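You operate a simulated robot arm through the tools that you are given. There is no shell and no other tool. Be economical: measure what you need, move in short steps, check, and stop when the job is done.

You are at the controls of a simulated two-armed robot. One attempt, no reset.

Task
Take the lid off the cream jar and lay it down on the top of the mending desk.

The check looks at the end state, three seconds after you hand in, the way a careful person would. Anything else that was tipped, shoved, dropped, spilled or broken makes it a failure. Lids that push on must go on centred and level and be pressed home; caps that screw on are set level and turned clockwise until they are tight.

Robot
Two 7-joint arms with two-finger parallel grippers on one trunk, on a base that drives. Base frame: it is fixed to the floor where the robot stands at the start and does not move with it; the origin is under the middle of the robot, x ahead of it, y to its left, z up. Units: m, rad, N and s.
The left shoulder is at the start at [0.07, 0.188, 1.09], the right one opposite. With the tool pointing down near the work surface each hand reaches from about 0.32 to 0.8 m from the robot's upright axis, wherever it stands, measured 20 degrees to its own side. Places, roughly: cream jar (8x8x10 cm) [0.5, 0, 0.8]. Payload 3.91 kg a hand.
The TCP of each hand is the grasp point between the finger pads, 0.03 m short of the fingertips. In the tool frame z runs along the fingers and y along their closing line. The gripper opens to 0.11 m. The fingers are 0.02 m wide and 0.01 m thick; the gripper's body (0.048 by 0.112 m) begins 0.055 m behind the TCP.
Orientation is that of the tool frame in the base frame, as a unit quaternion [w, x, y, z]. With the fingers straight down and closing along the base's y, the tool's x points along the base's -x, its y along +y and its z along -z.

Tools
- The arms move only by the tool step_arm. It takes "left_steps", "right_steps" or both (then of equal length, played together; a hand with none holds still); each is a list of rows, each a list of 3 entries, a list of its own where there are three numbers: the shift along the base's x, y, z in mm, then the turn, a rotation vector about the base's x, y, z in rad, then the opening in per cent of the stroke, from 0 (shut) to 100 (fully open). In form: [[[tx, ty, tz], [wx, wy, wz], grip], ...]. A call has 1 to 20 rows; each row is the pose to reach, as a shift and turn from the pose commanded when the call began. A row lasts 0.2 s, in which the tool goes at most 0.05 m and 0.15 rad; a call with a longer step from one row to the next is refused whole, and so is a gripper value outside its range. A pose out of reach is approached as far as the arm can. The call stops where the force on the tool passes 40 N (or 10 N more than at its start, if that is more) or the arm is blocked; 0.2 s more then pass. Each finger travels about 0.072 m/s and halts on what it meets, pressing with about 44 N; the grip force reading is that of the motor and also rises with nothing between the fingers. The clock runs only during rows and for 0.2 s after the last one: add rows that repeat a pose to give the fingers time. It gives the time, the measured TCP pose, the force on the tool (base axes), the opening and the grip force at its end, in the units of the frame above (readings bear some noise), with the torque about the TCP (base axes, N m) and any sound that the robot's microphone picked up.
- Cameras (640 x 400 px; columns grow to the right, rows downward): "scene" is now at [0.1247, -0.0215, 1.3108]; the picture's right is [-0.11, -0.99, 0.00], its down [-0.62, 0.07, -0.78] and it looks along [0.78, -0.09, -0.62] (base axes); focal length 250 px, centre (320, 200). "left" rides on the left gripper at [0.072, -0.017, -0.103] in its tool frame; the picture's right is [0.23, 0.97, 0.00], its down [-0.76, 0.18, -0.62] and it looks along [-0.61, 0.14, 0.78] (tool axes); focal length 222 px, centre (320, 200). "right" rides on the right gripper at [0.072, 0.017, -0.103] in its tool frame; the picture's right is [-0.23, 0.97, 0.00], its down [-0.76, -0.18, -0.62] and it looks along [-0.61, -0.14, 0.78] (tool axes); focal length 222 px, centre (320, 200). There is no depth. A picture from a camera that has moved, and an enlarged one, comes with that camera's place and axes in the base frame and with its lens. The place of the scene camera against the robot may be out by one fixed shift of up to 0.018 m in any direction.
- camera(camera): a new picture of that camera. No time passes.
- move_column(by): slides the trunk up (or, below 0, down) by that many m; the arms and the scene camera ride with it, the base frame stays. It gives what a move gives, with no picture.
- base_move(legs): drives the robot by 1 to 6 legs, each [ahead, turn to the left] in m and rad, along the robot's own axes; the way and the turn of a leg run together, so that a leg with both is an arc; at most 1.5 m and 3.142 rad a leg. The arms and the cameras ride along, it lands a little off, and it stops where it bumps. It gives what a move gives.
- head_to(pan, tilt): turns the head with the scene camera to pan (to the left, within 1.501 rad either way) and tilt (down, from -0.506 to 1.204), counted from straight ahead of the robot. It gives what a move gives.
- zoom(camera, box): a new picture of the part [left, top, right, bottom] of that camera's present view, enlarged. No time passes.
- sign_off(): hands the job in; it is judged then, once.

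Work in short steps. Places have to be worked out from the pictures, the camera data and where the tool is seen: move nearer, look again, correct. Check each grasp and each placing, and mend what went wrong. You have 120 turns and 92 pictures in all, those below and enlarged ones among them. Open the grippers and draw the arms clear of the work before you hand the job in, unless the task says otherwise; then end with one line.

The tools are called as a command line: name --argument value ..., lists and objects as JSON in quotes. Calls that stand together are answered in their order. step_arm: Moves the arms, as the interface text tells. Its arguments: {"type":"object","properties":{"left_steps":{"type":"array","items":{"type":"array"}},"right_steps":{"type":"array","items":{"type":"array"}}},"required":[]} The other tools are called the same way: move_column (by) slides the trunk up or down; base_move (legs) drives the base; head_to (pan, tilt) turns the head that bears the scene camera; camera (camera) takes a picture; zoom (camera, box) takes an enlarged picture of a part of a camera's view; sign_off () hands the job in.

At the start:

```text
clock: 0.0
left_position: [0.5333, 0.2451, 1.1116]
left_tool_rot: [-0.001, -0.001, 1.0, 0.001]
left_contact_force: [0.1, -0.2, -0.2]
left_torque: [-0.04, 0.01, 0.03]
left_grip_width: 0.1102
left_gripper_force: 0.1
right_position: [0.5704, -0.2743, 1.005]
right_tool_rot: [0.001, -0.001, 1.0, 0.0]
right_contact_force: [-0.4, 0.4, 0.1]
right_torque: [0.02, 0.0, -0.01]
right_grip_width: 0.1099
right_gripper_force: 0.1
trunk travel left (down, up): [-0.6, 0.34]
robot x, y, heading: [0.002, -0.0009, -0.002]
head pan, tilt: [-0.115, 0.67]
```

scene: 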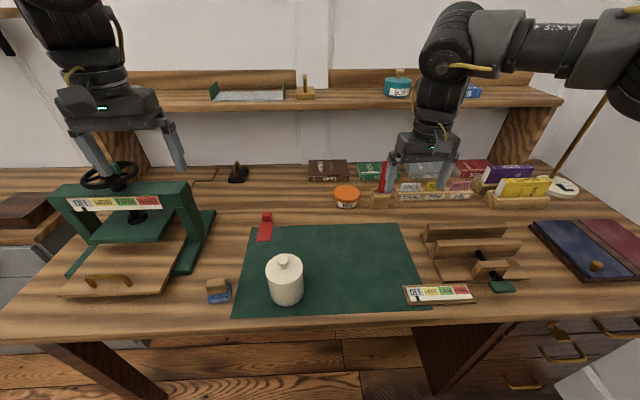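
right: 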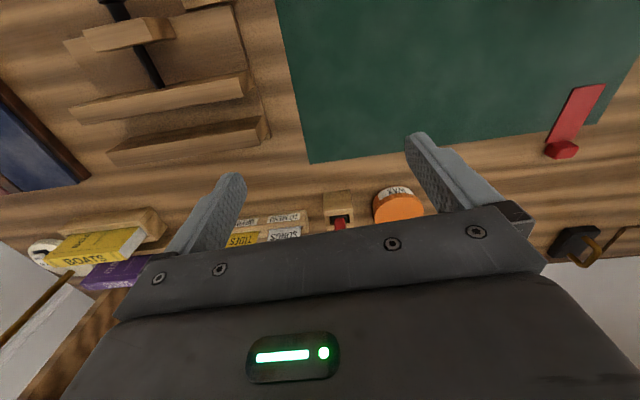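
left: 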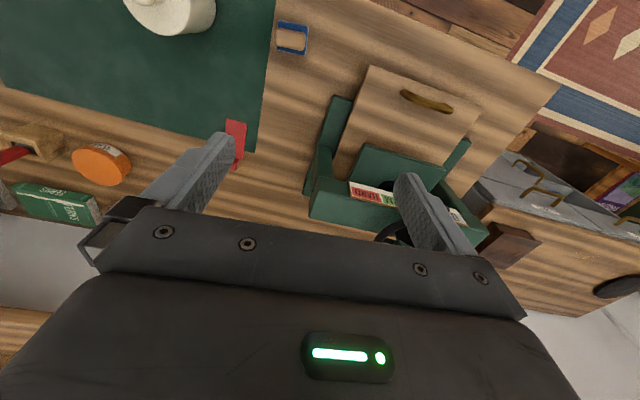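

The cream jar stands on the green mat at about pixel (285, 280). I zoom in to see the lid, its knob and its joint.

zoom --camera "scene" --box '[220, 230, 350, 320]'

zoom --camera "scene" --box '[180, 160, 500, 360]'

```text
4.44 times, centred on (285, 275) of scene
camera zoom: at [0.1247, -0.0215, 1.3108], right [-0.11, -0.99, 0.0], down [-0.62, 0.07, -0.78], along [0.78, -0.09, -0.62], focal length 1113 px, centre (476, -133)
```

zoom: 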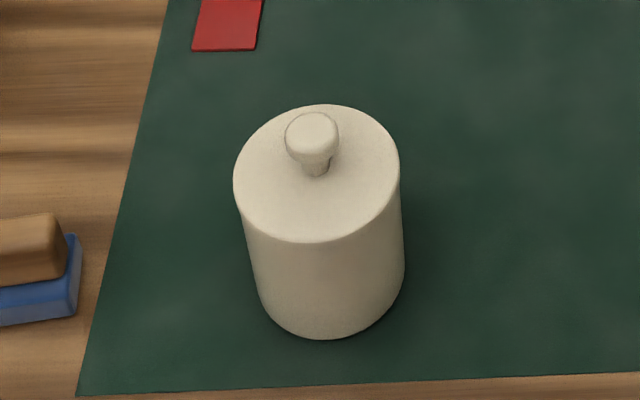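

```text
2.00 times, centred on (340, 260) of scene
camera zoom: at [0.1247, -0.0215, 1.3108], right [-0.11, -0.99, 0.0], down [-0.62, 0.07, -0.78], along [0.78, -0.09, -0.62], focal length 501 px, centre (280, 80)
```

zoom: 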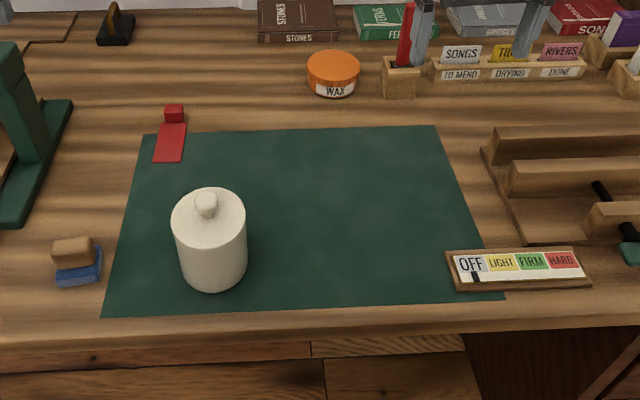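

The lid top centre comes out near [0.468, 0.017, 0.85], with a knob about 2.5 cm wide on it. I bring the left hand above it at a safe height and look.

step_arm --left_steps '[[[-13, -45, 0], [0, 0, 0], 100], [[-26, -90, 0], [0, 0, 0], 100], [[-39, -135, -15], [0, 0, 0], 100], [[-52, -180, -30], [0, 0, 0], 100], [[-65, -210, -60], [0, 0, 0], 100], [[-65, -228, -90], [0, 0, 0], 100], [[-65, -228, -90], [0, 0, 0], 100]]'

camera --camera "left"

camera --camera "scene"

```text
clock: 1.6
left_position: [0.4932, 0.0359, 1.0589]
left_tool_rot: [-0.001, -0.001, 1.0, 0.001]
left_contact_force: [0.1, 0.7, 0.0]
left_torque: [0.0, -0.03, 0.04]
left_grip_width: 0.1102
left_gripper_force: 0.1
left hand out of reach, approached as far as the arm can: row 5, 6, 7
right_position: [0.569, -0.2757, 1.0062]
right_tool_rot: [-0.001, 0.0, 1.0, 0.001]
right_contact_force: [-0.1, 0.8, 0.6]
right_torque: [-0.02, -0.02, 0.01]
right_grip_width: 0.1097
right_gripper_force: 0.0
trunk travel left (down, up): [-0.6, 0.34]
robot x, y, heading: [0.0004, 0.0041, 0.003]
head pan, tilt: [-0.115, 0.67]
```

```text
86 pictures are left
camera left: at [0.4221, 0.0192, 1.1622], right [-0.23, 0.97, 0.0], down [0.76, 0.18, 0.62], along [0.61, 0.14, -0.78], focal length 222 px, centre (320, 200)
```

left: 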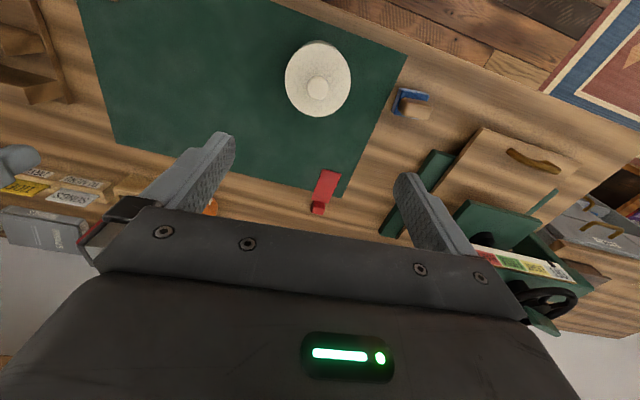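

```text
85 pictures are left
camera scene: at [0.1245, -0.022, 1.3109], right [-0.11, -0.99, 0.0], down [-0.62, 0.07, -0.78], along [0.78, -0.09, -0.62], focal length 250 px, centre (320, 200)
```

scene: 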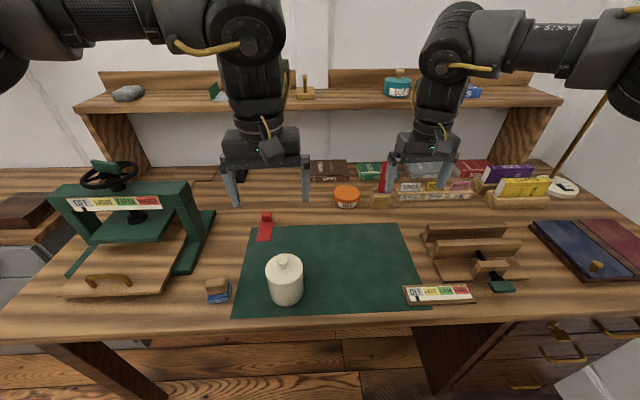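

From the wrist camera the knob is near [0.482, 0.030], at a guessed z of 0.87. I come down over it to z 0.97 and look again to triangulate the height.

step_arm --left_steps '[[[0, 0, -30], [0, 0, 0], 100], [[-6, -4, -60], [0, 0, 0], 80], [[-11, -6, -90], [0, 0, 0], 70], [[-11, -6, -90], [0, 0, 0], 70]]'

camera --camera "left"

zoom --camera "scene" --box '[205, 200, 365, 300]'

```text
clock: 2.6
left_position: [0.5136, 0.044, 0.9974]
left_tool_rot: [-0.002, 0.0, 1.0, 0.001]
left_contact_force: [-0.4, -0.2, -0.1]
left_torque: [-0.03, -0.02, 0.03]
left_grip_width: 0.0769
left_gripper_force: 0.2
left hand out of reach, approached as far as the arm can: row 1, 2, 3, 4
right_position: [0.571, -0.2741, 1.006]
right_tool_rot: [0.0, 0.0, 1.0, 0.0]
right_contact_force: [-0.6, 0.2, -0.5]
right_torque: [-0.02, 0.01, 0.02]
right_grip_width: 0.1099
right_gripper_force: 0.1
trunk travel left (down, up): [-0.6, 0.34]
robot x, y, heading: [-0.0021, -0.0024, 0.001]
head pan, tilt: [-0.115, 0.67]
```

```text
84 pictures are left
camera left: at [0.4414, 0.0273, 1.1013], right [-0.23, 0.97, 0.0], down [0.76, 0.18, 0.62], along [0.61, 0.14, -0.78], focal length 222 px, centre (320, 200)
```

left: 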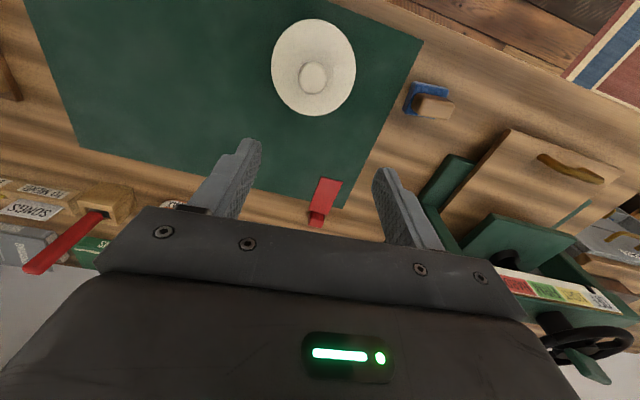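

```text
4.00 times, centred on (285, 250) of scene
camera zoom: at [0.1248, -0.0219, 1.3108], right [-0.11, -0.99, 0.0], down [-0.62, 0.07, -0.78], along [0.78, -0.09, -0.62], focal length 1002 px, centre (460, 0)
```

zoom: 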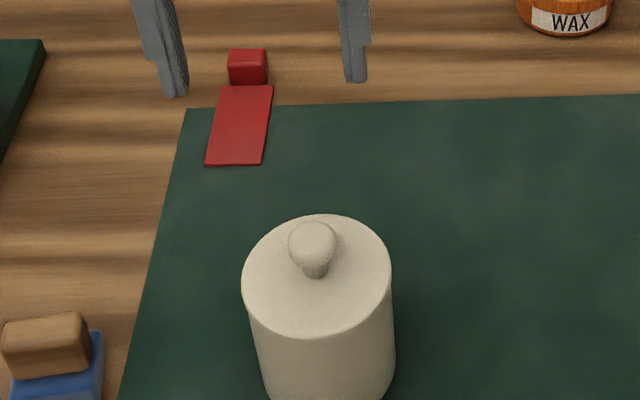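

The left hand sits at its inner reach limit here. Both views agree on the knob at about [0.482, 0.0295]. I back the base up 0.1 m and turn a little right, so the jar falls in the middle of the left hand's range; the fingertips are well above everything.

base_move --legs '[[-0.1, 0], [0, -0.25]]'

head_to --pan 0.3 --tilt 0.7

camera --camera "scene"

```text
clock: 4.6
left_position: [0.408, -0.083, 0.997]
left_tool_rot: [-0.001, 0.122, 0.992, 0.0]
left_contact_force: [0.8, -0.1, 0.3]
left_torque: [-0.01, -0.01, 0.04]
left_grip_width: 0.0767
left_gripper_force: 0.1
right_position: [0.3854, -0.405, 1.0051]
right_tool_rot: [-0.001, 0.121, 0.993, 0.001]
right_contact_force: [0.5, 0.1, 0.1]
right_torque: [0.01, 0.02, -0.02]
right_grip_width: 0.11
right_gripper_force: 0.0
trunk travel left (down, up): [-0.6, 0.34]
robot x, y, heading: [-0.0983, 0.0015, -0.247]
head pan, tilt: [-0.115, 0.67]
```

```text
clock: 5.5
left_position: [0.4077, -0.083, 0.9974]
left_tool_rot: [0.0, 0.122, 0.993, 0.0]
left_contact_force: [0.8, 0.3, 0.3]
left_torque: [0.04, 0.01, -0.01]
left_grip_width: 0.0769
left_gripper_force: 0.0
right_position: [0.3853, -0.4057, 1.0056]
right_tool_rot: [-0.001, 0.122, 0.993, 0.0]
right_contact_force: [0.1, 0.2, 0.0]
right_torque: [-0.02, -0.05, -0.01]
right_grip_width: 0.11
right_gripper_force: 0.1
trunk travel left (down, up): [-0.6, 0.34]
robot x, y, heading: [-0.1026, -0.0012, -0.243]
head pan, tilt: [0.3, 0.7]
```

```text
82 pictures are left
camera scene: at [0.0218, -0.0192, 1.3083], right [0.05, -1.0, 0.0], down [-0.64, -0.03, -0.76], along [0.76, 0.04, -0.64], focal length 250 px, centre (320, 200)
```

scene: 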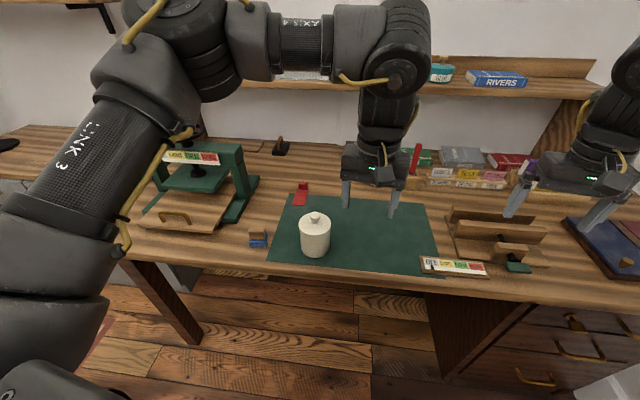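

The way is clear. I move the hand over the knob, at the same height, and check it from both cameras.

step_arm --left_steps '[[[25, 38, 0], [0, 0, 0], 70], [[50, 76, 0], [0, 0, 0], 70], [[74, 113, -10], [0, 0, 0], 70], [[74, 113, -37], [0, 0, 0], 70], [[74, 113, -37], [0, 0, 0], 70]]'

camera --camera "left"

zoom --camera "scene" --box '[240, 170, 400, 270]'

```text
clock: 6.7
left_position: [0.4815, 0.0319, 0.9612]
left_tool_rot: [0.0, 0.122, 0.992, 0.0]
left_contact_force: [-0.5, 0.3, 0.1]
left_torque: [0.02, -0.04, -0.04]
left_grip_width: 0.0769
left_gripper_force: 0.2
right_position: [0.3851, -0.4054, 1.0047]
right_tool_rot: [0.0, 0.122, 0.993, 0.0]
right_contact_force: [0.6, -0.1, 0.2]
right_torque: [0.02, -0.01, 0.03]
right_grip_width: 0.1102
right_gripper_force: 0.0
trunk travel left (down, up): [-0.6, 0.34]
robot x, y, heading: [-0.1014, -0.0005, -0.245]
head pan, tilt: [0.3, 0.7]
```

```text
81 pictures are left
camera left: at [0.4084, 0.0336, 1.0648], right [0.02, 1.0, 0.0], down [0.78, -0.01, 0.62], along [0.62, -0.01, -0.78], focal length 222 px, centre (320, 200)
```

left: 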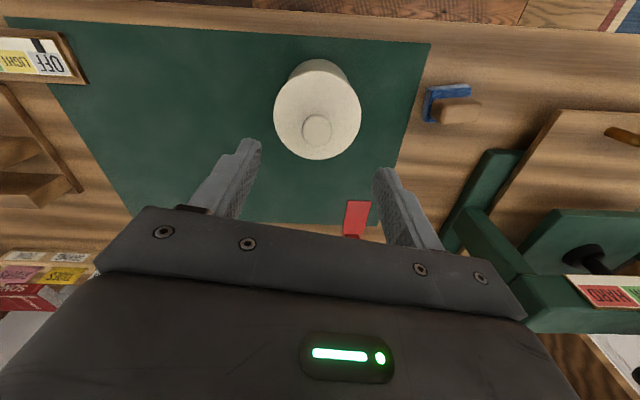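

```text
4.00 times, centred on (320, 220) of scene
camera zoom: at [0.021, -0.0194, 1.3084], right [0.05, -1.0, 0.0], down [-0.64, -0.03, -0.77], along [0.76, 0.04, -0.64], focal length 1002 px, centre (320, 120)
```

zoom: 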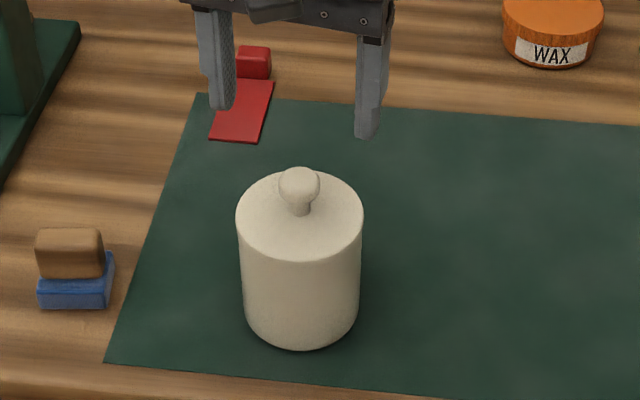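

Triangulating gives the knob at [0.482, 0.030] with its top near z 0.878, and the lid face at about 0.858. I descend so that the fingertips are just above the lid face (TCP 0.898) and look before closing.

step_arm --left_steps '[[[0, -2, -25], [0, 0, 0], 60], [[0, -2, -45], [0, 0, 0], 60], [[0, -2, -63], [0, 0, 0], 60], [[0, -2, -63], [0, 0, 0], 60]]'

zoom --camera "left" --box '[200, 80, 456, 240]'

zoom --camera "scene" --box '[256, 170, 384, 250]'

```text
clock: 7.7
left_position: [0.4824, 0.0286, 0.8991]
left_tool_rot: [-0.001, 0.122, 0.992, 0.0]
left_contact_force: [-0.3, -0.9, 0.4]
left_torque: [-0.01, -0.01, 0.01]
left_grip_width: 0.0662
left_gripper_force: 0.1
right_position: [0.3842, -0.4066, 1.006]
right_tool_rot: [0.0, 0.122, 0.992, -0.001]
right_contact_force: [-0.2, 0.2, 0.0]
right_torque: [0.02, 0.0, 0.0]
right_grip_width: 0.1099
right_gripper_force: 0.1
trunk travel left (down, up): [-0.6, 0.34]
robot x, y, heading: [-0.1016, 0.0003, -0.245]
head pan, tilt: [0.3, 0.7]
```

```text
2.50 times, centred on (328, 160) of left
camera zoom: at [0.4081, 0.0314, 1.0021], right [0.02, 1.0, 0.0], down [0.78, -0.01, 0.62], along [0.62, -0.01, -0.78], focal length 555 px, centre (300, 300)
```

zoom: 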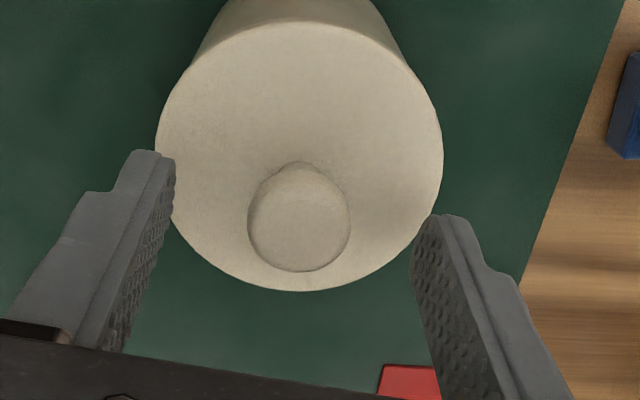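

```text
5.00 times, centred on (320, 210) of scene
camera zoom: at [0.0213, -0.0194, 1.3084], right [0.05, -1.0, 0.0], down [-0.64, -0.03, -0.77], along [0.76, 0.04, -0.64], focal length 1252 px, centre (320, 150)
```

zoom: 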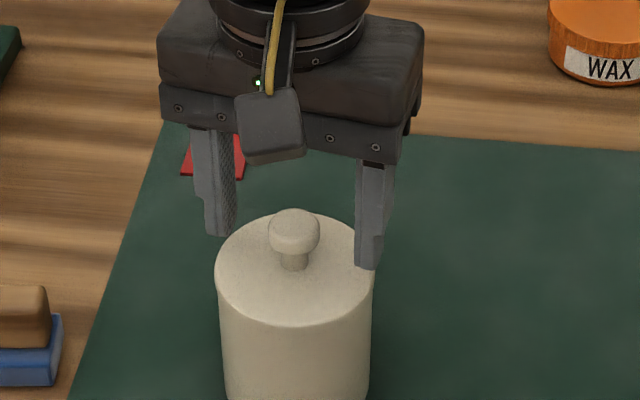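

The lid face now triangulates to about z 0.84 and the knob head spans about 0.855 to 0.876, so I can go 18 mm deeper. Then I close on the knob slowly.

step_arm --left_steps '[[[0, 1, -10], [0, 0, 0], 60], [[0, 1, -18], [0, 0, 0], 55], [[0, 1, -18], [0, 0, 0], 40]]'

zoom --camera "left" --box '[200, 80, 456, 240]'

zoom --camera "scene" --box '[256, 170, 384, 250]'

```text
clock: 8.4
left_position: [0.4828, 0.0304, 0.8877]
left_tool_rot: [0.006, 0.121, 0.993, -0.003]
left_contact_force: [-8.2, 4.3, 24.6]
left_torque: [0.32, 0.39, 0.02]
left_grip_width: 0.0441
left_gripper_force: 0.3
right_position: [0.383, -0.4039, 1.0073]
right_tool_rot: [0.001, 0.121, 0.993, 0.0]
right_contact_force: [0.2, -0.6, -0.4]
right_torque: [0.02, 0.02, -0.01]
right_grip_width: 0.11
right_gripper_force: 0.1
trunk travel left (down, up): [-0.6, 0.34]
robot x, y, heading: [-0.0992, 0.0027, -0.247]
head pan, tilt: [0.3, 0.7]
stopped in row 3 (left hand): the force on the tool passed its limit (the readings are from after the stop); the commanded pose is now the measured one
```

```text
2.50 times, centred on (328, 160) of left
camera zoom: at [0.4075, 0.0321, 0.9907], right [0.01, 1.0, -0.01], down [0.77, -0.01, 0.63], along [0.63, -0.01, -0.77], focal length 555 px, centre (300, 300)
```

zoom: 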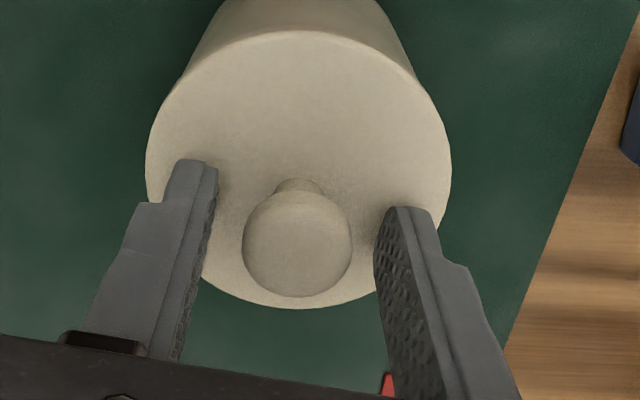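

```text
5.00 times, centred on (320, 210) of scene
camera zoom: at [0.0189, -0.0189, 1.3088], right [0.06, -1.0, 0.0], down [-0.64, -0.04, -0.77], along [0.77, 0.04, -0.64], focal length 1252 px, centre (320, 150)
```

zoom: 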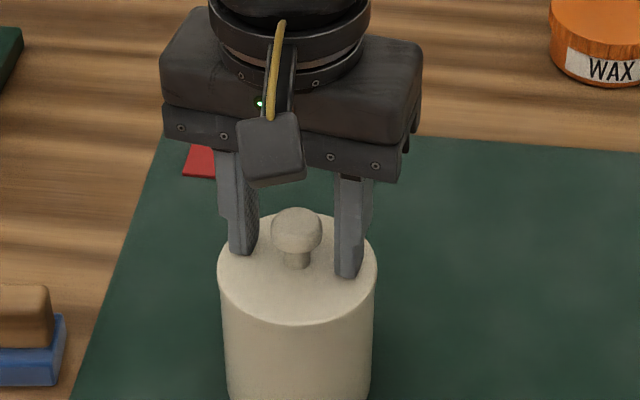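

The fingertips touched the lid face (about z 0.857); the jar did not shift. I back off 4 mm, level the tool again, and close gently on the knob.

step_arm --left_steps '[[[0, 0, 4], [0.006, 0.013, 0], 40], [[0, 0, 4], [0.006, 0.013, 0], 40], [[0, 0, 4], [0.006, 0.013, 0], 32], [[0, 0, 4], [0.006, 0.013, 0], 25], [[0, 0, 4], [0.006, 0.013, 0], 20], [[0, 0, 4], [0.006, 0.013, 0], 15], [[0, 0, 4], [0.006, 0.013, 0], 15]]'

zoom --camera "left" --box '[200, 80, 456, 240]'

zoom --camera "scene" --box '[256, 170, 384, 250]'

```text
clock: 10.0
left_position: [0.4834, 0.0304, 0.8866]
left_tool_rot: [-0.002, 0.121, 0.993, 0.001]
left_contact_force: [2.3, 0.5, 4.1]
left_torque: [-0.01, -0.11, -0.09]
left_grip_width: 0.024
left_gripper_force: 44.3
right_position: [0.3859, -0.4055, 1.0058]
right_tool_rot: [0.0, 0.122, 0.993, -0.001]
right_contact_force: [-0.2, 0.2, -0.4]
right_torque: [0.04, -0.02, 0.04]
right_grip_width: 0.1099
right_gripper_force: 0.1
trunk travel left (down, up): [-0.6, 0.34]
robot x, y, heading: [-0.1028, 0.0034, -0.25]
head pan, tilt: [0.3, 0.7]
```

```text
2.50 times, centred on (328, 160) of left
camera zoom: at [0.4104, 0.0311, 0.992], right [0.01, 1.0, 0.0], down [0.78, -0.01, 0.62], along [0.62, -0.01, -0.78], focal length 555 px, centre (300, 300)
```

zoom: 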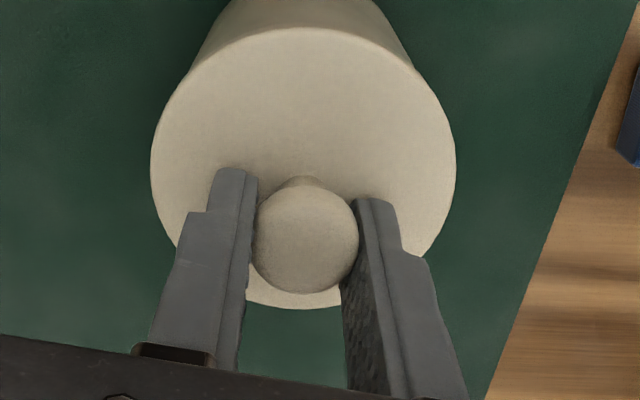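

```text
5.00 times, centred on (320, 210) of scene
camera zoom: at [0.0215, -0.0193, 1.3083], right [0.05, -1.0, 0.0], down [-0.64, -0.04, -0.77], along [0.76, 0.04, -0.64], focal length 1252 px, centre (320, 150)
```

zoom: 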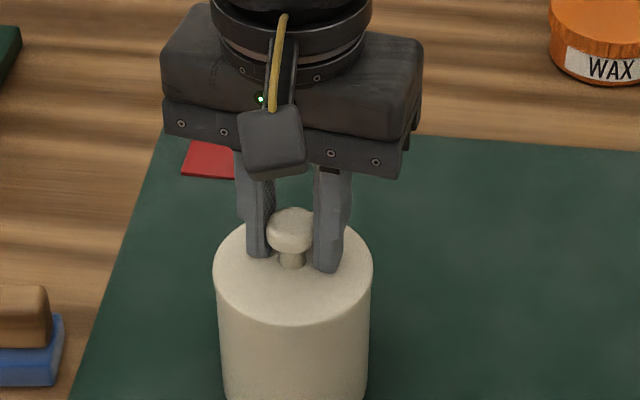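

The knob is gripped at 24 mm with full force. I lift just 10 mm, slowly, to see whether the lid parts from the jar or the jar comes along.

step_arm --left_steps '[[[0, 0, 3], [0, 0, 0], 15], [[0, 0, 6], [0, 0, 0], 15], [[0, 0, 10], [0, 0, 0], 15], [[0, 0, 10], [0, 0, 0], 15]]'

zoom --camera "scene" --box '[256, 180, 384, 260]'

```text
clock: 11.0
left_position: [0.4834, 0.0295, 0.897]
left_tool_rot: [-0.002, 0.121, 0.993, 0.001]
left_contact_force: [0.9, -0.2, -0.1]
left_torque: [-0.03, 0.02, 0.03]
left_grip_width: 0.024
left_gripper_force: 44.0
right_position: [0.3856, -0.4066, 1.0049]
right_tool_rot: [0.0, 0.122, 0.993, 0.0]
right_contact_force: [-0.2, 0.4, 0.3]
right_torque: [0.0, 0.03, 0.0]
right_grip_width: 0.11
right_gripper_force: 0.0
trunk travel left (down, up): [-0.6, 0.34]
robot x, y, heading: [-0.0978, 0.0033, -0.247]
head pan, tilt: [0.3, 0.7]
heard: snap
```

```text
5.00 times, centred on (320, 220) of scene
camera zoom: at [0.0218, -0.0192, 1.3083], right [0.05, -1.0, 0.0], down [-0.64, -0.04, -0.76], along [0.76, 0.04, -0.64], focal length 1252 px, centre (320, 100)
```

zoom: 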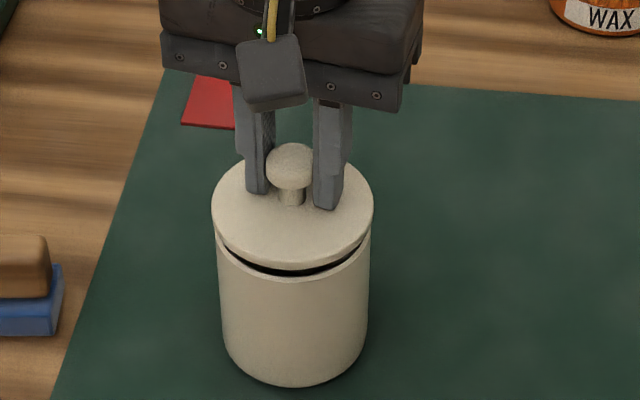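

The snap was the push-fit lid letting go: it rises whole and the jar stays put. I lift it straight up another 90 mm and look again.

step_arm --left_steps '[[[0, 0, 10], [0, 0, 0], 15], [[0, 0, 30], [0, 0, 0], 15], [[0, 0, 60], [0, 0, 0], 15], [[0, 0, 90], [0, 0, 0], 15], [[0, 0, 90], [0, 0, 0], 15]]'

camera --camera "scene"

zoom --camera "scene" --box '[240, 140, 400, 260]'

```text
clock: 12.2
left_position: [0.4853, 0.0296, 0.9877]
left_tool_rot: [-0.002, 0.12, 0.993, 0.001]
left_contact_force: [0.3, -0.2, -0.2]
left_torque: [0.0, 0.02, 0.03]
left_grip_width: 0.0239
left_gripper_force: 44.5
right_position: [0.3856, -0.406, 1.0044]
right_tool_rot: [-0.001, 0.122, 0.992, 0.0]
right_contact_force: [-0.8, -0.3, 0.1]
right_torque: [0.01, 0.04, -0.01]
right_grip_width: 0.1099
right_gripper_force: 0.0
trunk travel left (down, up): [-0.6, 0.34]
robot x, y, heading: [-0.0999, 0.0031, -0.245]
head pan, tilt: [0.3, 0.7]
```

```text
72 pictures are left
camera scene: at [0.0226, -0.019, 1.3082], right [0.05, -1.0, 0.0], down [-0.64, -0.04, -0.76], along [0.76, 0.04, -0.64], focal length 250 px, centre (320, 200)
```

scene: 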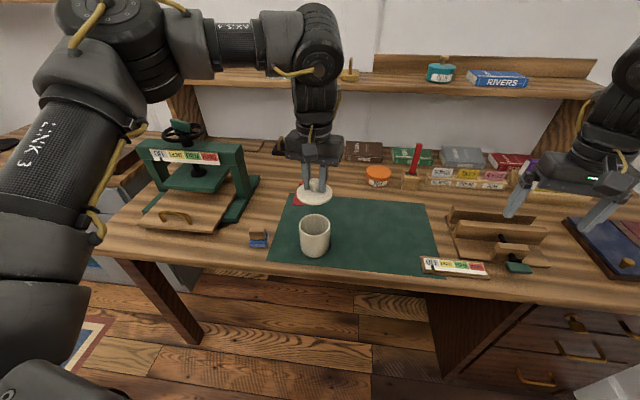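

```text
3.33 times, centred on (320, 200) of scene
camera zoom: at [0.0226, -0.019, 1.3082], right [0.05, -1.0, 0.0], down [-0.64, -0.04, -0.76], along [0.76, 0.04, -0.64], focal length 835 px, centre (320, 200)
```

zoom: 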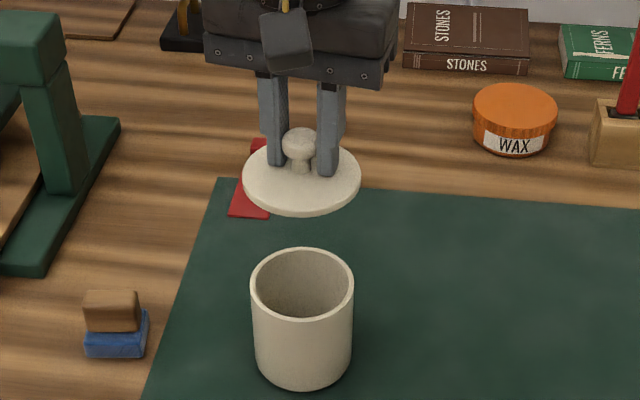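

The lid is clear and the jar stands upright. I'll lay the lid on the bare wood behind the mat, between the red clip and the wax tin, at about [0.765, -0.03]. I first drive 0.12 m ahead, with the lid held high, to bring that within reach.

base_move --legs '[[0.12, 0]]'

camera --camera "scene"

```text
clock: 13.4
left_position: [0.6031, -0.0016, 0.9884]
left_tool_rot: [-0.002, 0.122, 0.993, 0.0]
left_contact_force: [0.7, -0.6, -1.2]
left_torque: [-0.02, 0.02, -0.02]
left_grip_width: 0.024
left_gripper_force: 43.8
right_position: [0.5024, -0.4345, 1.0054]
right_tool_rot: [0.0, 0.122, 0.993, 0.0]
right_contact_force: [0.1, 0.6, -0.4]
right_torque: [-0.01, 0.04, 0.03]
right_grip_width: 0.11
right_gripper_force: 0.1
trunk travel left (down, up): [-0.6, 0.34]
robot x, y, heading: [0.0178, -0.0279, -0.245]
head pan, tilt: [0.3, 0.7]
```

```text
70 pictures are left
camera scene: at [0.1388, -0.0487, 1.3084], right [0.05, -1.0, 0.0], down [-0.64, -0.03, -0.76], along [0.76, 0.04, -0.64], focal length 250 px, centre (320, 200)
```

scene: 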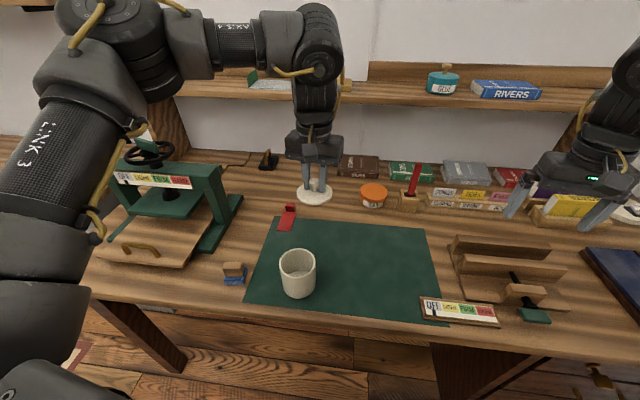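

Reckoning again from the new viewpoint gives free wood centred near [0.768, -0.03]. I move there at this height, then check.

step_arm --left_steps '[[[40, -7, 0], [0, 0, 0], 15], [[80, -14, 0], [0, 0, 0], 15], [[120, -21, 0], [0, 0, 0], 15], [[150, -28, -20], [0, 0, 0], 15], [[165, -28, -50], [0, 0, 0], 15], [[165, -28, -80], [0, 0, 0], 15], [[165, -28, -80], [0, 0, 0], 15]]'

zoom --camera "scene" --box '[240, 140, 400, 240]'

camera --camera "left"

```text
clock: 15.0
left_position: [0.7332, -0.0407, 0.9143]
left_tool_rot: [-0.002, 0.121, 0.993, -0.001]
left_contact_force: [-0.5, 0.6, -0.3]
left_torque: [-0.01, 0.01, 0.01]
left_grip_width: 0.0242
left_gripper_force: 43.4
left hand out of reach, approached as far as the arm can: row 4, 5, 6, 7
right_position: [0.5017, -0.4343, 1.0066]
right_tool_rot: [0.0, 0.121, 0.993, 0.0]
right_contact_force: [-0.1, 0.4, 0.1]
right_torque: [-0.02, 0.0, -0.01]
right_grip_width: 0.1102
right_gripper_force: 0.0
trunk travel left (down, up): [-0.6, 0.34]
robot x, y, heading: [0.0181, -0.0282, -0.251]
head pan, tilt: [0.3, 0.7]
```

```text
4.00 times, centred on (320, 190) of scene
camera zoom: at [0.1382, -0.0481, 1.3084], right [0.05, -1.0, 0.0], down [-0.64, -0.04, -0.77], along [0.76, 0.04, -0.64], focal length 1002 px, centre (320, 240)
```

zoom: 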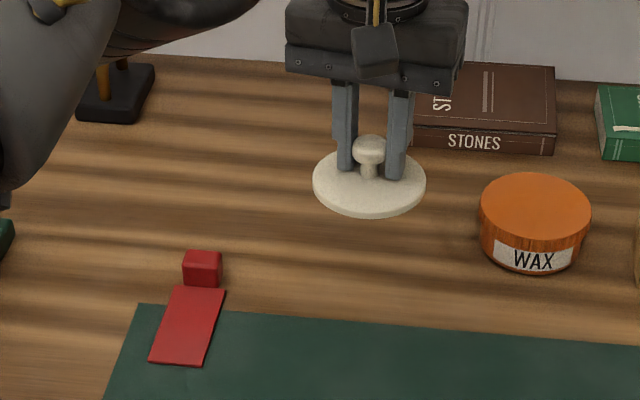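

```text
68 pictures are left
camera left: at [0.6597, -0.0398, 1.0187], right [0.01, 1.0, 0.0], down [0.78, -0.01, 0.62], along [0.62, -0.01, -0.78], focal length 222 px, centre (320, 200)
```

left: 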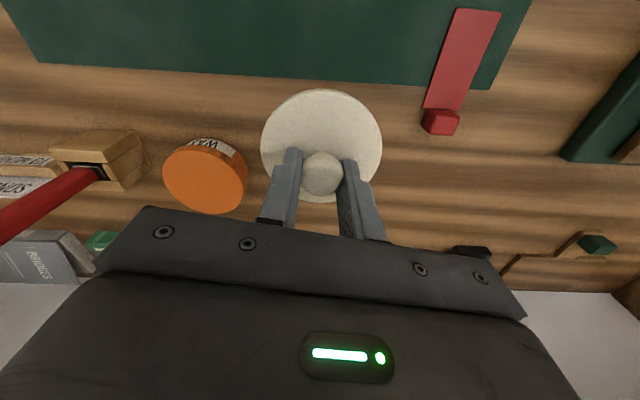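

The arm reaches its limit 30 mm short. The wrist view confirms that the free spot is right: mat edge x ≈ 0.70, wax tin y < -0.13, clip y > 0.07. I drive 0.05 m further ahead; the lid rides above everything nearby.

base_move --legs '[[0.05, 0]]'

```text
clock: 16.0
left_position: [0.7756, -0.0537, 0.9236]
left_tool_rot: [0.004, 0.123, 0.992, -0.001]
left_contact_force: [-0.9, 0.2, 0.2]
left_torque: [-0.02, -0.06, 0.01]
left_grip_width: 0.024
left_gripper_force: 44.4
right_position: [0.5416, -0.4451, 1.0143]
right_tool_rot: [0.006, 0.122, 0.992, -0.001]
right_contact_force: [-0.2, -0.2, 0.8]
right_torque: [0.0, -0.06, 0.0]
right_grip_width: 0.1101
right_gripper_force: 0.0
trunk travel left (down, up): [-0.6, 0.34]
robot x, y, heading: [0.0675, -0.0442, -0.241]
head pan, tilt: [0.3, 0.7]
```

Both hands rose about 9 mm and tilted slightly, as if the base had pitched against something. I look around before going on.

camera --camera "scene"

step_arm --left_steps '[[[0, 0, 0], [0, 0, 0], 15], [[0, 0, 0], [0, 0, 0], 15]]'

head_to --pan 0.2 --tilt 1.2

camera --camera "scene"

```text
67 pictures are left
camera scene: at [0.1783, -0.0588, 1.3095], right [0.05, -1.0, 0.0], down [-0.64, -0.04, -0.77], along [0.77, 0.04, -0.64], focal length 250 px, centre (320, 200)
```

scene: 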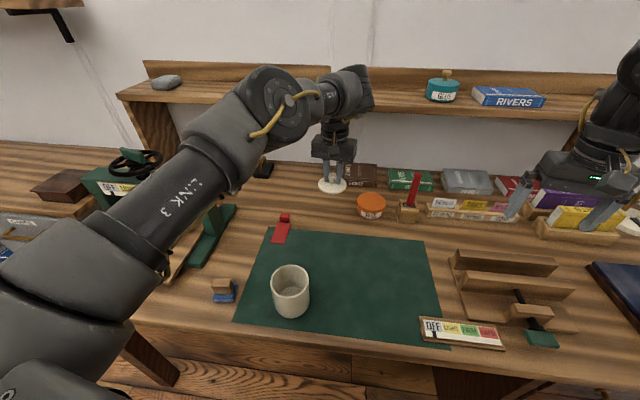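

```text
clock: 16.6
left_position: [0.7807, -0.0544, 0.9188]
left_tool_rot: [0.001, 0.122, 0.992, 0.0]
left_contact_force: [-0.6, -0.3, 1.0]
left_torque: [-0.04, -0.02, 0.0]
left_grip_width: 0.0239
left_gripper_force: 44.1
right_position: [0.5462, -0.4459, 1.0108]
right_tool_rot: [0.004, 0.122, 0.993, 0.0]
right_contact_force: [-0.6, 0.1, 0.2]
right_torque: [0.0, 0.01, 0.02]
right_grip_width: 0.11
right_gripper_force: 0.0
trunk travel left (down, up): [-0.6, 0.34]
robot x, y, heading: [0.0647, -0.0425, -0.244]
head pan, tilt: [0.3, 0.7]
```

```text
clock: 17.5
left_position: [0.7807, -0.0548, 0.9176]
left_tool_rot: [0.0, 0.122, 0.992, -0.001]
left_contact_force: [0.7, 0.0, -0.2]
left_torque: [-0.04, -0.01, 0.02]
left_grip_width: 0.0238
left_gripper_force: 44.1
right_position: [0.5492, -0.4474, 1.0091]
right_tool_rot: [0.003, 0.122, 0.993, 0.0]
right_contact_force: [0.3, -0.4, 0.6]
right_torque: [0.01, -0.04, -0.01]
right_grip_width: 0.1103
right_gripper_force: 0.1
trunk travel left (down, up): [-0.6, 0.34]
robot x, y, heading: [0.0667, -0.0448, -0.24]
head pan, tilt: [0.201, 1.201]
```

```text
66 pictures are left
camera scene: at [0.159, -0.0682, 1.2724], right [-0.05, -1.0, 0.0], down [-0.93, 0.04, -0.36], along [0.36, -0.02, -0.93], focal length 250 px, centre (320, 200)
```

scene: 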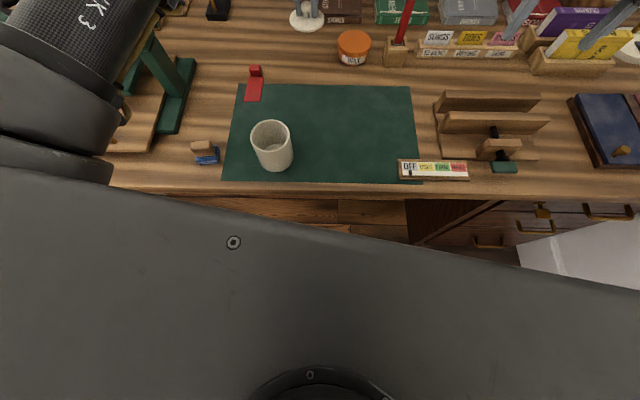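

That was only sway settling; nothing is touched. I shift to [0.77, -0.03] and descend to TCP z 0.84, leaving about 3 cm under the lid, then check.

step_arm --left_steps '[[[-6, 12, 0], [0, 0, 0], 15], [[-11, 25, 0], [0, 0, 0], 15], [[-11, 25, -25], [0, 0, 0], 15], [[-11, 25, -50], [0, 0, 0], 15], [[-11, 25, -78], [0, 0, 0], 15], [[-11, 25, -78], [0, 0, 0], 15]]'

head_to --pan 0.3 --tilt 0.7

zoom --camera "scene" --box '[240, 130, 400, 230]'

camera --camera "left"

```text
clock: 18.9
left_position: [0.7708, -0.0301, 0.8391]
left_tool_rot: [0.0, 0.122, 0.993, 0.0]
left_contact_force: [0.6, -0.3, -0.4]
left_torque: [-0.04, -0.02, -0.05]
left_grip_width: 0.0238
left_gripper_force: 44.0
right_position: [0.5486, -0.4464, 1.0086]
right_tool_rot: [0.003, 0.122, 0.993, 0.001]
right_contact_force: [-0.4, -0.4, 0.2]
right_torque: [0.02, -0.04, -0.01]
right_grip_width: 0.1102
right_gripper_force: 0.1
trunk travel left (down, up): [-0.6, 0.34]
robot x, y, heading: [0.0625, -0.0422, -0.246]
head pan, tilt: [0.201, 1.201]
```

```text
clock: 19.8
left_position: [0.7715, -0.0311, 0.8397]
left_tool_rot: [0.0, 0.122, 0.993, -0.001]
left_contact_force: [0.1, 0.5, 0.3]
left_torque: [0.01, 0.01, 0.0]
left_grip_width: 0.0238
left_gripper_force: 43.7
right_position: [0.5488, -0.4457, 1.0088]
right_tool_rot: [0.002, 0.122, 0.993, -0.001]
right_contact_force: [0.0, -0.1, -0.4]
right_torque: [-0.02, 0.02, -0.02]
right_grip_width: 0.1102
right_gripper_force: 0.1
trunk travel left (down, up): [-0.6, 0.34]
robot x, y, heading: [0.0638, -0.0399, -0.245]
head pan, tilt: [0.3, 0.7]
```

```text
4.00 times, centred on (320, 180) of scene
camera zoom: at [0.1882, -0.0613, 1.3082], right [0.05, -1.0, 0.0], down [-0.64, -0.03, -0.76], along [0.76, 0.04, -0.64], focal length 1002 px, centre (320, 280)
```

zoom: 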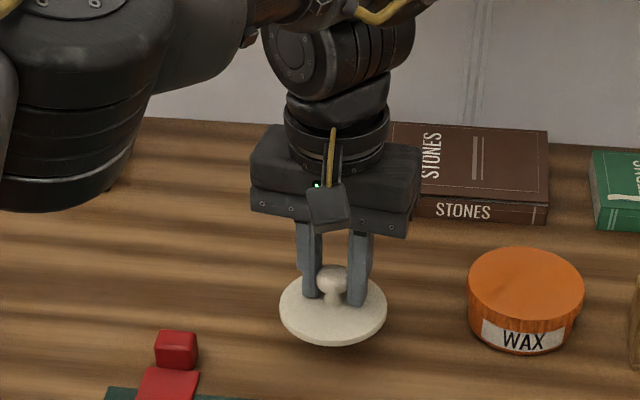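

```text
64 pictures are left
camera left: at [0.6976, -0.0281, 0.9436], right [0.01, 1.0, 0.0], down [0.78, -0.01, 0.62], along [0.62, -0.01, -0.78], focal length 222 px, centre (320, 200)
```

left: 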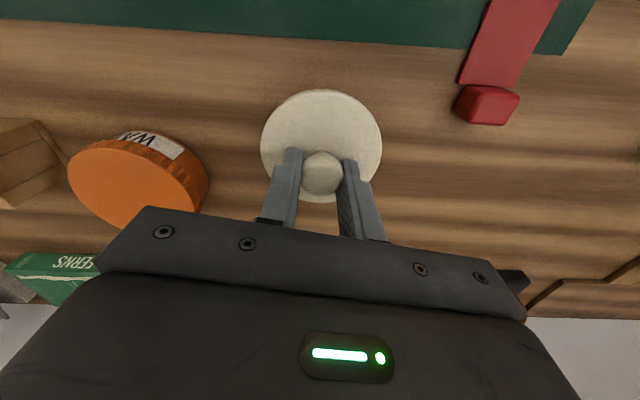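

All neighbours are well clear on every side. I lower 20 mm, then continue in small steps watching for contact.

step_arm --left_steps '[[[0, 0, -10], [0, 0, 0], 15], [[0, 0, -20], [0, 0, 0], 15], [[0, 0, -20], [0, 0, 0], 15]]'

zoom --camera "scene" --box '[280, 180, 360, 230]'

step_arm --left_steps '[[[0, 0, -2], [0, 0, 0], 15], [[0, 0, -4], [0, 0, 0], 15], [[0, 0, -4], [0, 0, 0], 15]]'

```text
clock: 20.6
left_position: [0.7709, -0.0302, 0.8209]
left_tool_rot: [0.0, 0.121, 0.993, -0.001]
left_contact_force: [0.6, -1.2, 0.2]
left_torque: [0.0, 0.02, 0.02]
left_grip_width: 0.0238
left_gripper_force: 44.1
right_position: [0.5488, -0.4459, 1.0094]
right_tool_rot: [0.003, 0.123, 0.992, 0.0]
right_contact_force: [0.3, 1.0, -0.2]
right_torque: [0.01, 0.02, -0.01]
right_grip_width: 0.11
right_gripper_force: 0.0
trunk travel left (down, up): [-0.6, 0.34]
robot x, y, heading: [0.0693, -0.0414, -0.244]
head pan, tilt: [0.3, 0.7]
```

```text
8.00 times, centred on (320, 205) of scene
camera zoom: at [0.1881, -0.0612, 1.3083], right [0.05, -1.0, 0.0], down [-0.64, -0.03, -0.76], along [0.76, 0.04, -0.64], focal length 2004 px, centre (320, 160)
```

zoom: 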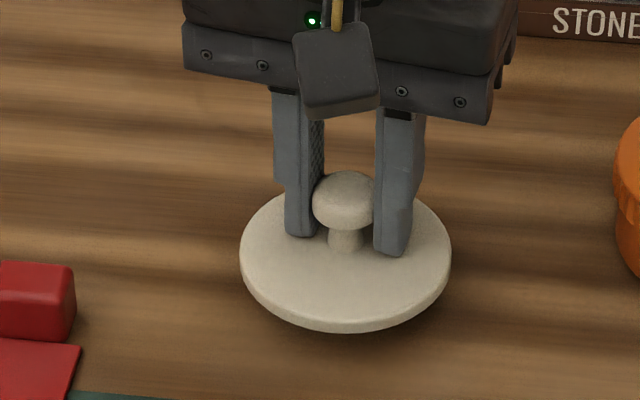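

```text
clock: 21.4
left_position: [0.7711, -0.0293, 0.8156]
left_tool_rot: [0.0, 0.121, 0.993, 0.0]
left_contact_force: [0.2, -0.4, -0.4]
left_torque: [-0.02, 0.01, -0.01]
left_grip_width: 0.0238
left_gripper_force: 44.2
right_position: [0.5483, -0.4468, 1.0094]
right_tool_rot: [0.003, 0.122, 0.993, 0.0]
right_contact_force: [0.0, -0.6, -0.8]
right_torque: [-0.03, 0.0, 0.0]
right_grip_width: 0.1099
right_gripper_force: 0.1
trunk travel left (down, up): [-0.6, 0.34]
robot x, y, heading: [0.0651, -0.0382, -0.246]
head pan, tilt: [0.3, 0.7]
```

No contact yet. I go on down in 3–4 mm steps.

step_arm --left_steps '[[[0, 0, -2], [0, 0, 0], 15], [[0, 0, -3], [0, 0, 0], 15], [[0, 0, -3], [0, 0, 0], 15]]'

zoom --camera "scene" --box '[280, 180, 360, 230]'

```text
clock: 22.2
left_position: [0.7717, -0.0295, 0.8116]
left_tool_rot: [0.0, 0.122, 0.993, 0.0]
left_contact_force: [0.1, 0.3, -0.7]
left_torque: [0.01, 0.03, 0.02]
left_grip_width: 0.0237
left_gripper_force: 44.0
right_position: [0.5482, -0.4459, 1.0083]
right_tool_rot: [0.002, 0.121, 0.993, 0.0]
right_contact_force: [-0.7, -0.7, 0.1]
right_torque: [0.0, -0.02, 0.02]
right_grip_width: 0.1098
right_gripper_force: 0.0
trunk travel left (down, up): [-0.6, 0.34]
robot x, y, heading: [0.0625, -0.0418, -0.246]
head pan, tilt: [0.3, 0.7]
```

```text
8.00 times, centred on (320, 205) of scene
camera zoom: at [0.1882, -0.0612, 1.3083], right [0.05, -1.0, 0.0], down [-0.64, -0.03, -0.76], along [0.76, 0.04, -0.64], focal length 2004 px, centre (320, 160)
```

zoom: 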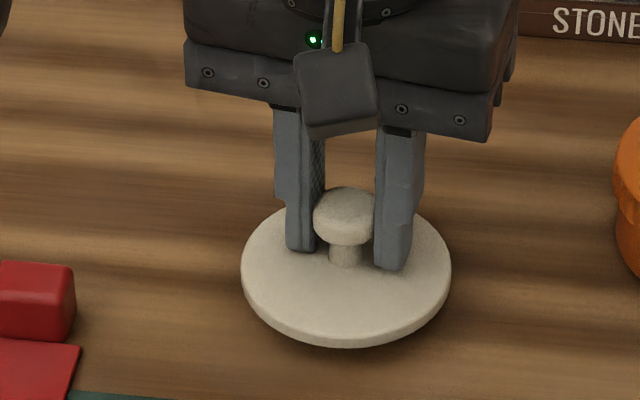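

Still no contact, but the lid's shadow has nearly closed up. I continue down 3 mm at a time.

step_arm --left_steps '[[[0, 0, -2], [0, 0, 0], 15], [[0, 0, -3], [0, 0, 0], 15], [[0, 0, -3], [0, 0, 0], 15]]'

```text
clock: 23.0
left_position: [0.7707, -0.0294, 0.8081]
left_tool_rot: [0.0, 0.122, 0.993, 0.0]
left_contact_force: [0.0, -0.9, -0.6]
left_torque: [0.02, -0.02, 0.0]
left_grip_width: 0.0239
left_gripper_force: 44.4
right_position: [0.5491, -0.4476, 1.0085]
right_tool_rot: [0.003, 0.122, 0.993, -0.001]
right_contact_force: [-0.3, 0.6, -0.4]
right_torque: [0.01, 0.0, -0.02]
right_grip_width: 0.11
right_gripper_force: 0.0
trunk travel left (down, up): [-0.6, 0.34]
robot x, y, heading: [0.0674, -0.043, -0.244]
head pan, tilt: [0.3, 0.7]
```

No contact force yet; another 3 mm.

step_arm --left_steps '[[[0, 0, -2], [0, 0, 0], 15], [[0, 0, -3], [0, 0, 0], 15], [[0, 0, -3], [0, 0, 0], 15]]'

zoom --camera "scene" --box '[280, 180, 360, 230]'

```text
clock: 23.8
left_position: [0.7716, -0.0306, 0.8059]
left_tool_rot: [0.0, 0.122, 0.993, -0.001]
left_contact_force: [0.0, -0.3, 0.2]
left_torque: [0.03, -0.01, -0.03]
left_grip_width: 0.024
left_gripper_force: 43.8
right_position: [0.5489, -0.4462, 1.0091]
right_tool_rot: [0.003, 0.122, 0.992, 0.0]
right_contact_force: [0.1, 0.2, -0.2]
right_torque: [-0.03, -0.02, 0.01]
right_grip_width: 0.1098
right_gripper_force: 0.1
trunk travel left (down, up): [-0.6, 0.34]
robot x, y, heading: [0.0666, -0.0384, -0.246]
head pan, tilt: [0.3, 0.7]
```

```text
8.00 times, centred on (320, 205) of scene
camera zoom: at [0.1882, -0.0612, 1.3083], right [0.05, -1.0, 0.0], down [-0.64, -0.03, -0.76], along [0.76, 0.04, -0.64], focal length 2004 px, centre (320, 160)
```

zoom: 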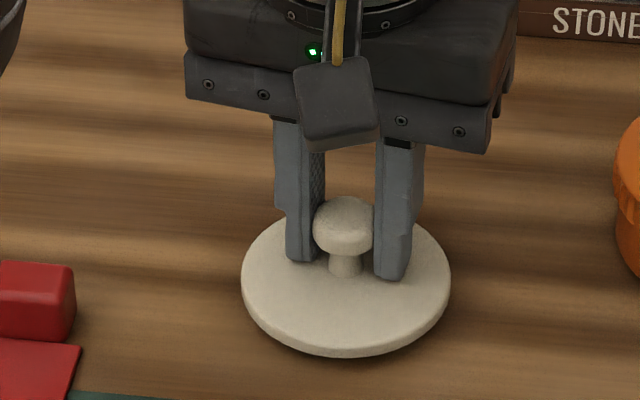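

Nearly down. I go on in 2 mm steps until the force rises.

step_arm --left_steps '[[[0, 0, -1], [0, 0, 0], 15], [[0, 0, -2], [0, 0, 0], 15], [[0, 0, -2], [0, 0, 0], 15]]'

```text
clock: 24.6
left_position: [0.7702, -0.0297, 0.8064]
left_tool_rot: [-0.001, 0.122, 0.992, 0.0]
left_contact_force: [0.5, 0.4, 2.1]
left_torque: [0.04, -0.01, -0.01]
left_grip_width: 0.0234
left_gripper_force: 44.1
right_position: [0.5489, -0.4468, 1.0085]
right_tool_rot: [0.003, 0.122, 0.993, 0.001]
right_contact_force: [-0.1, 0.6, -0.8]
right_torque: [-0.02, -0.02, 0.01]
right_grip_width: 0.11
right_gripper_force: 0.1
trunk travel left (down, up): [-0.6, 0.34]
robot x, y, heading: [0.0697, -0.0401, -0.246]
head pan, tilt: [0.3, 0.7]
```

Contact: 2 N upward and the hand no longer sinks. I press 1 mm more to settle it and open the fingers slowly to about 55 mm.

step_arm --left_steps '[[[0, 0, -1], [0, 0, 0], 15], [[0, 0, -1], [0, 0, 0], 20], [[0, 0, -1], [0, 0, 0], 24], [[0, 0, -1], [0, 0, 0], 28], [[0, 0, -1], [0, 0, 0], 36], [[0, 0, -1], [0, 0, 0], 46], [[0, 0, -1], [0, 0, 0], 50], [[0, 0, -1], [0, 0, 0], 50]]'

zoom --camera "scene" --box '[280, 180, 360, 230]'

```text
clock: 26.4
left_position: [0.7712, -0.0298, 0.8031]
left_tool_rot: [0.001, 0.121, 0.993, -0.001]
left_contact_force: [0.7, -0.7, 2.1]
left_torque: [0.03, -0.01, -0.02]
left_grip_width: 0.0545
left_gripper_force: 0.0
right_position: [0.5483, -0.447, 1.0083]
right_tool_rot: [0.002, 0.122, 0.993, 0.001]
right_contact_force: [-0.3, 0.1, 0.8]
right_torque: [0.0, 0.0, -0.03]
right_grip_width: 0.1099
right_gripper_force: 0.0
trunk travel left (down, up): [-0.6, 0.34]
robot x, y, heading: [0.063, -0.0414, -0.249]
head pan, tilt: [0.3, 0.7]
```

```text
8.00 times, centred on (320, 205) of scene
camera zoom: at [0.1879, -0.0613, 1.3083], right [0.05, -1.0, 0.0], down [-0.64, -0.03, -0.77], along [0.76, 0.04, -0.64], focal length 2004 px, centre (320, 160)
```

zoom: 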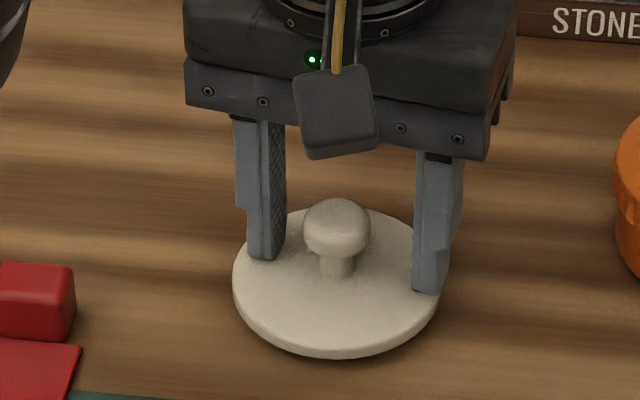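

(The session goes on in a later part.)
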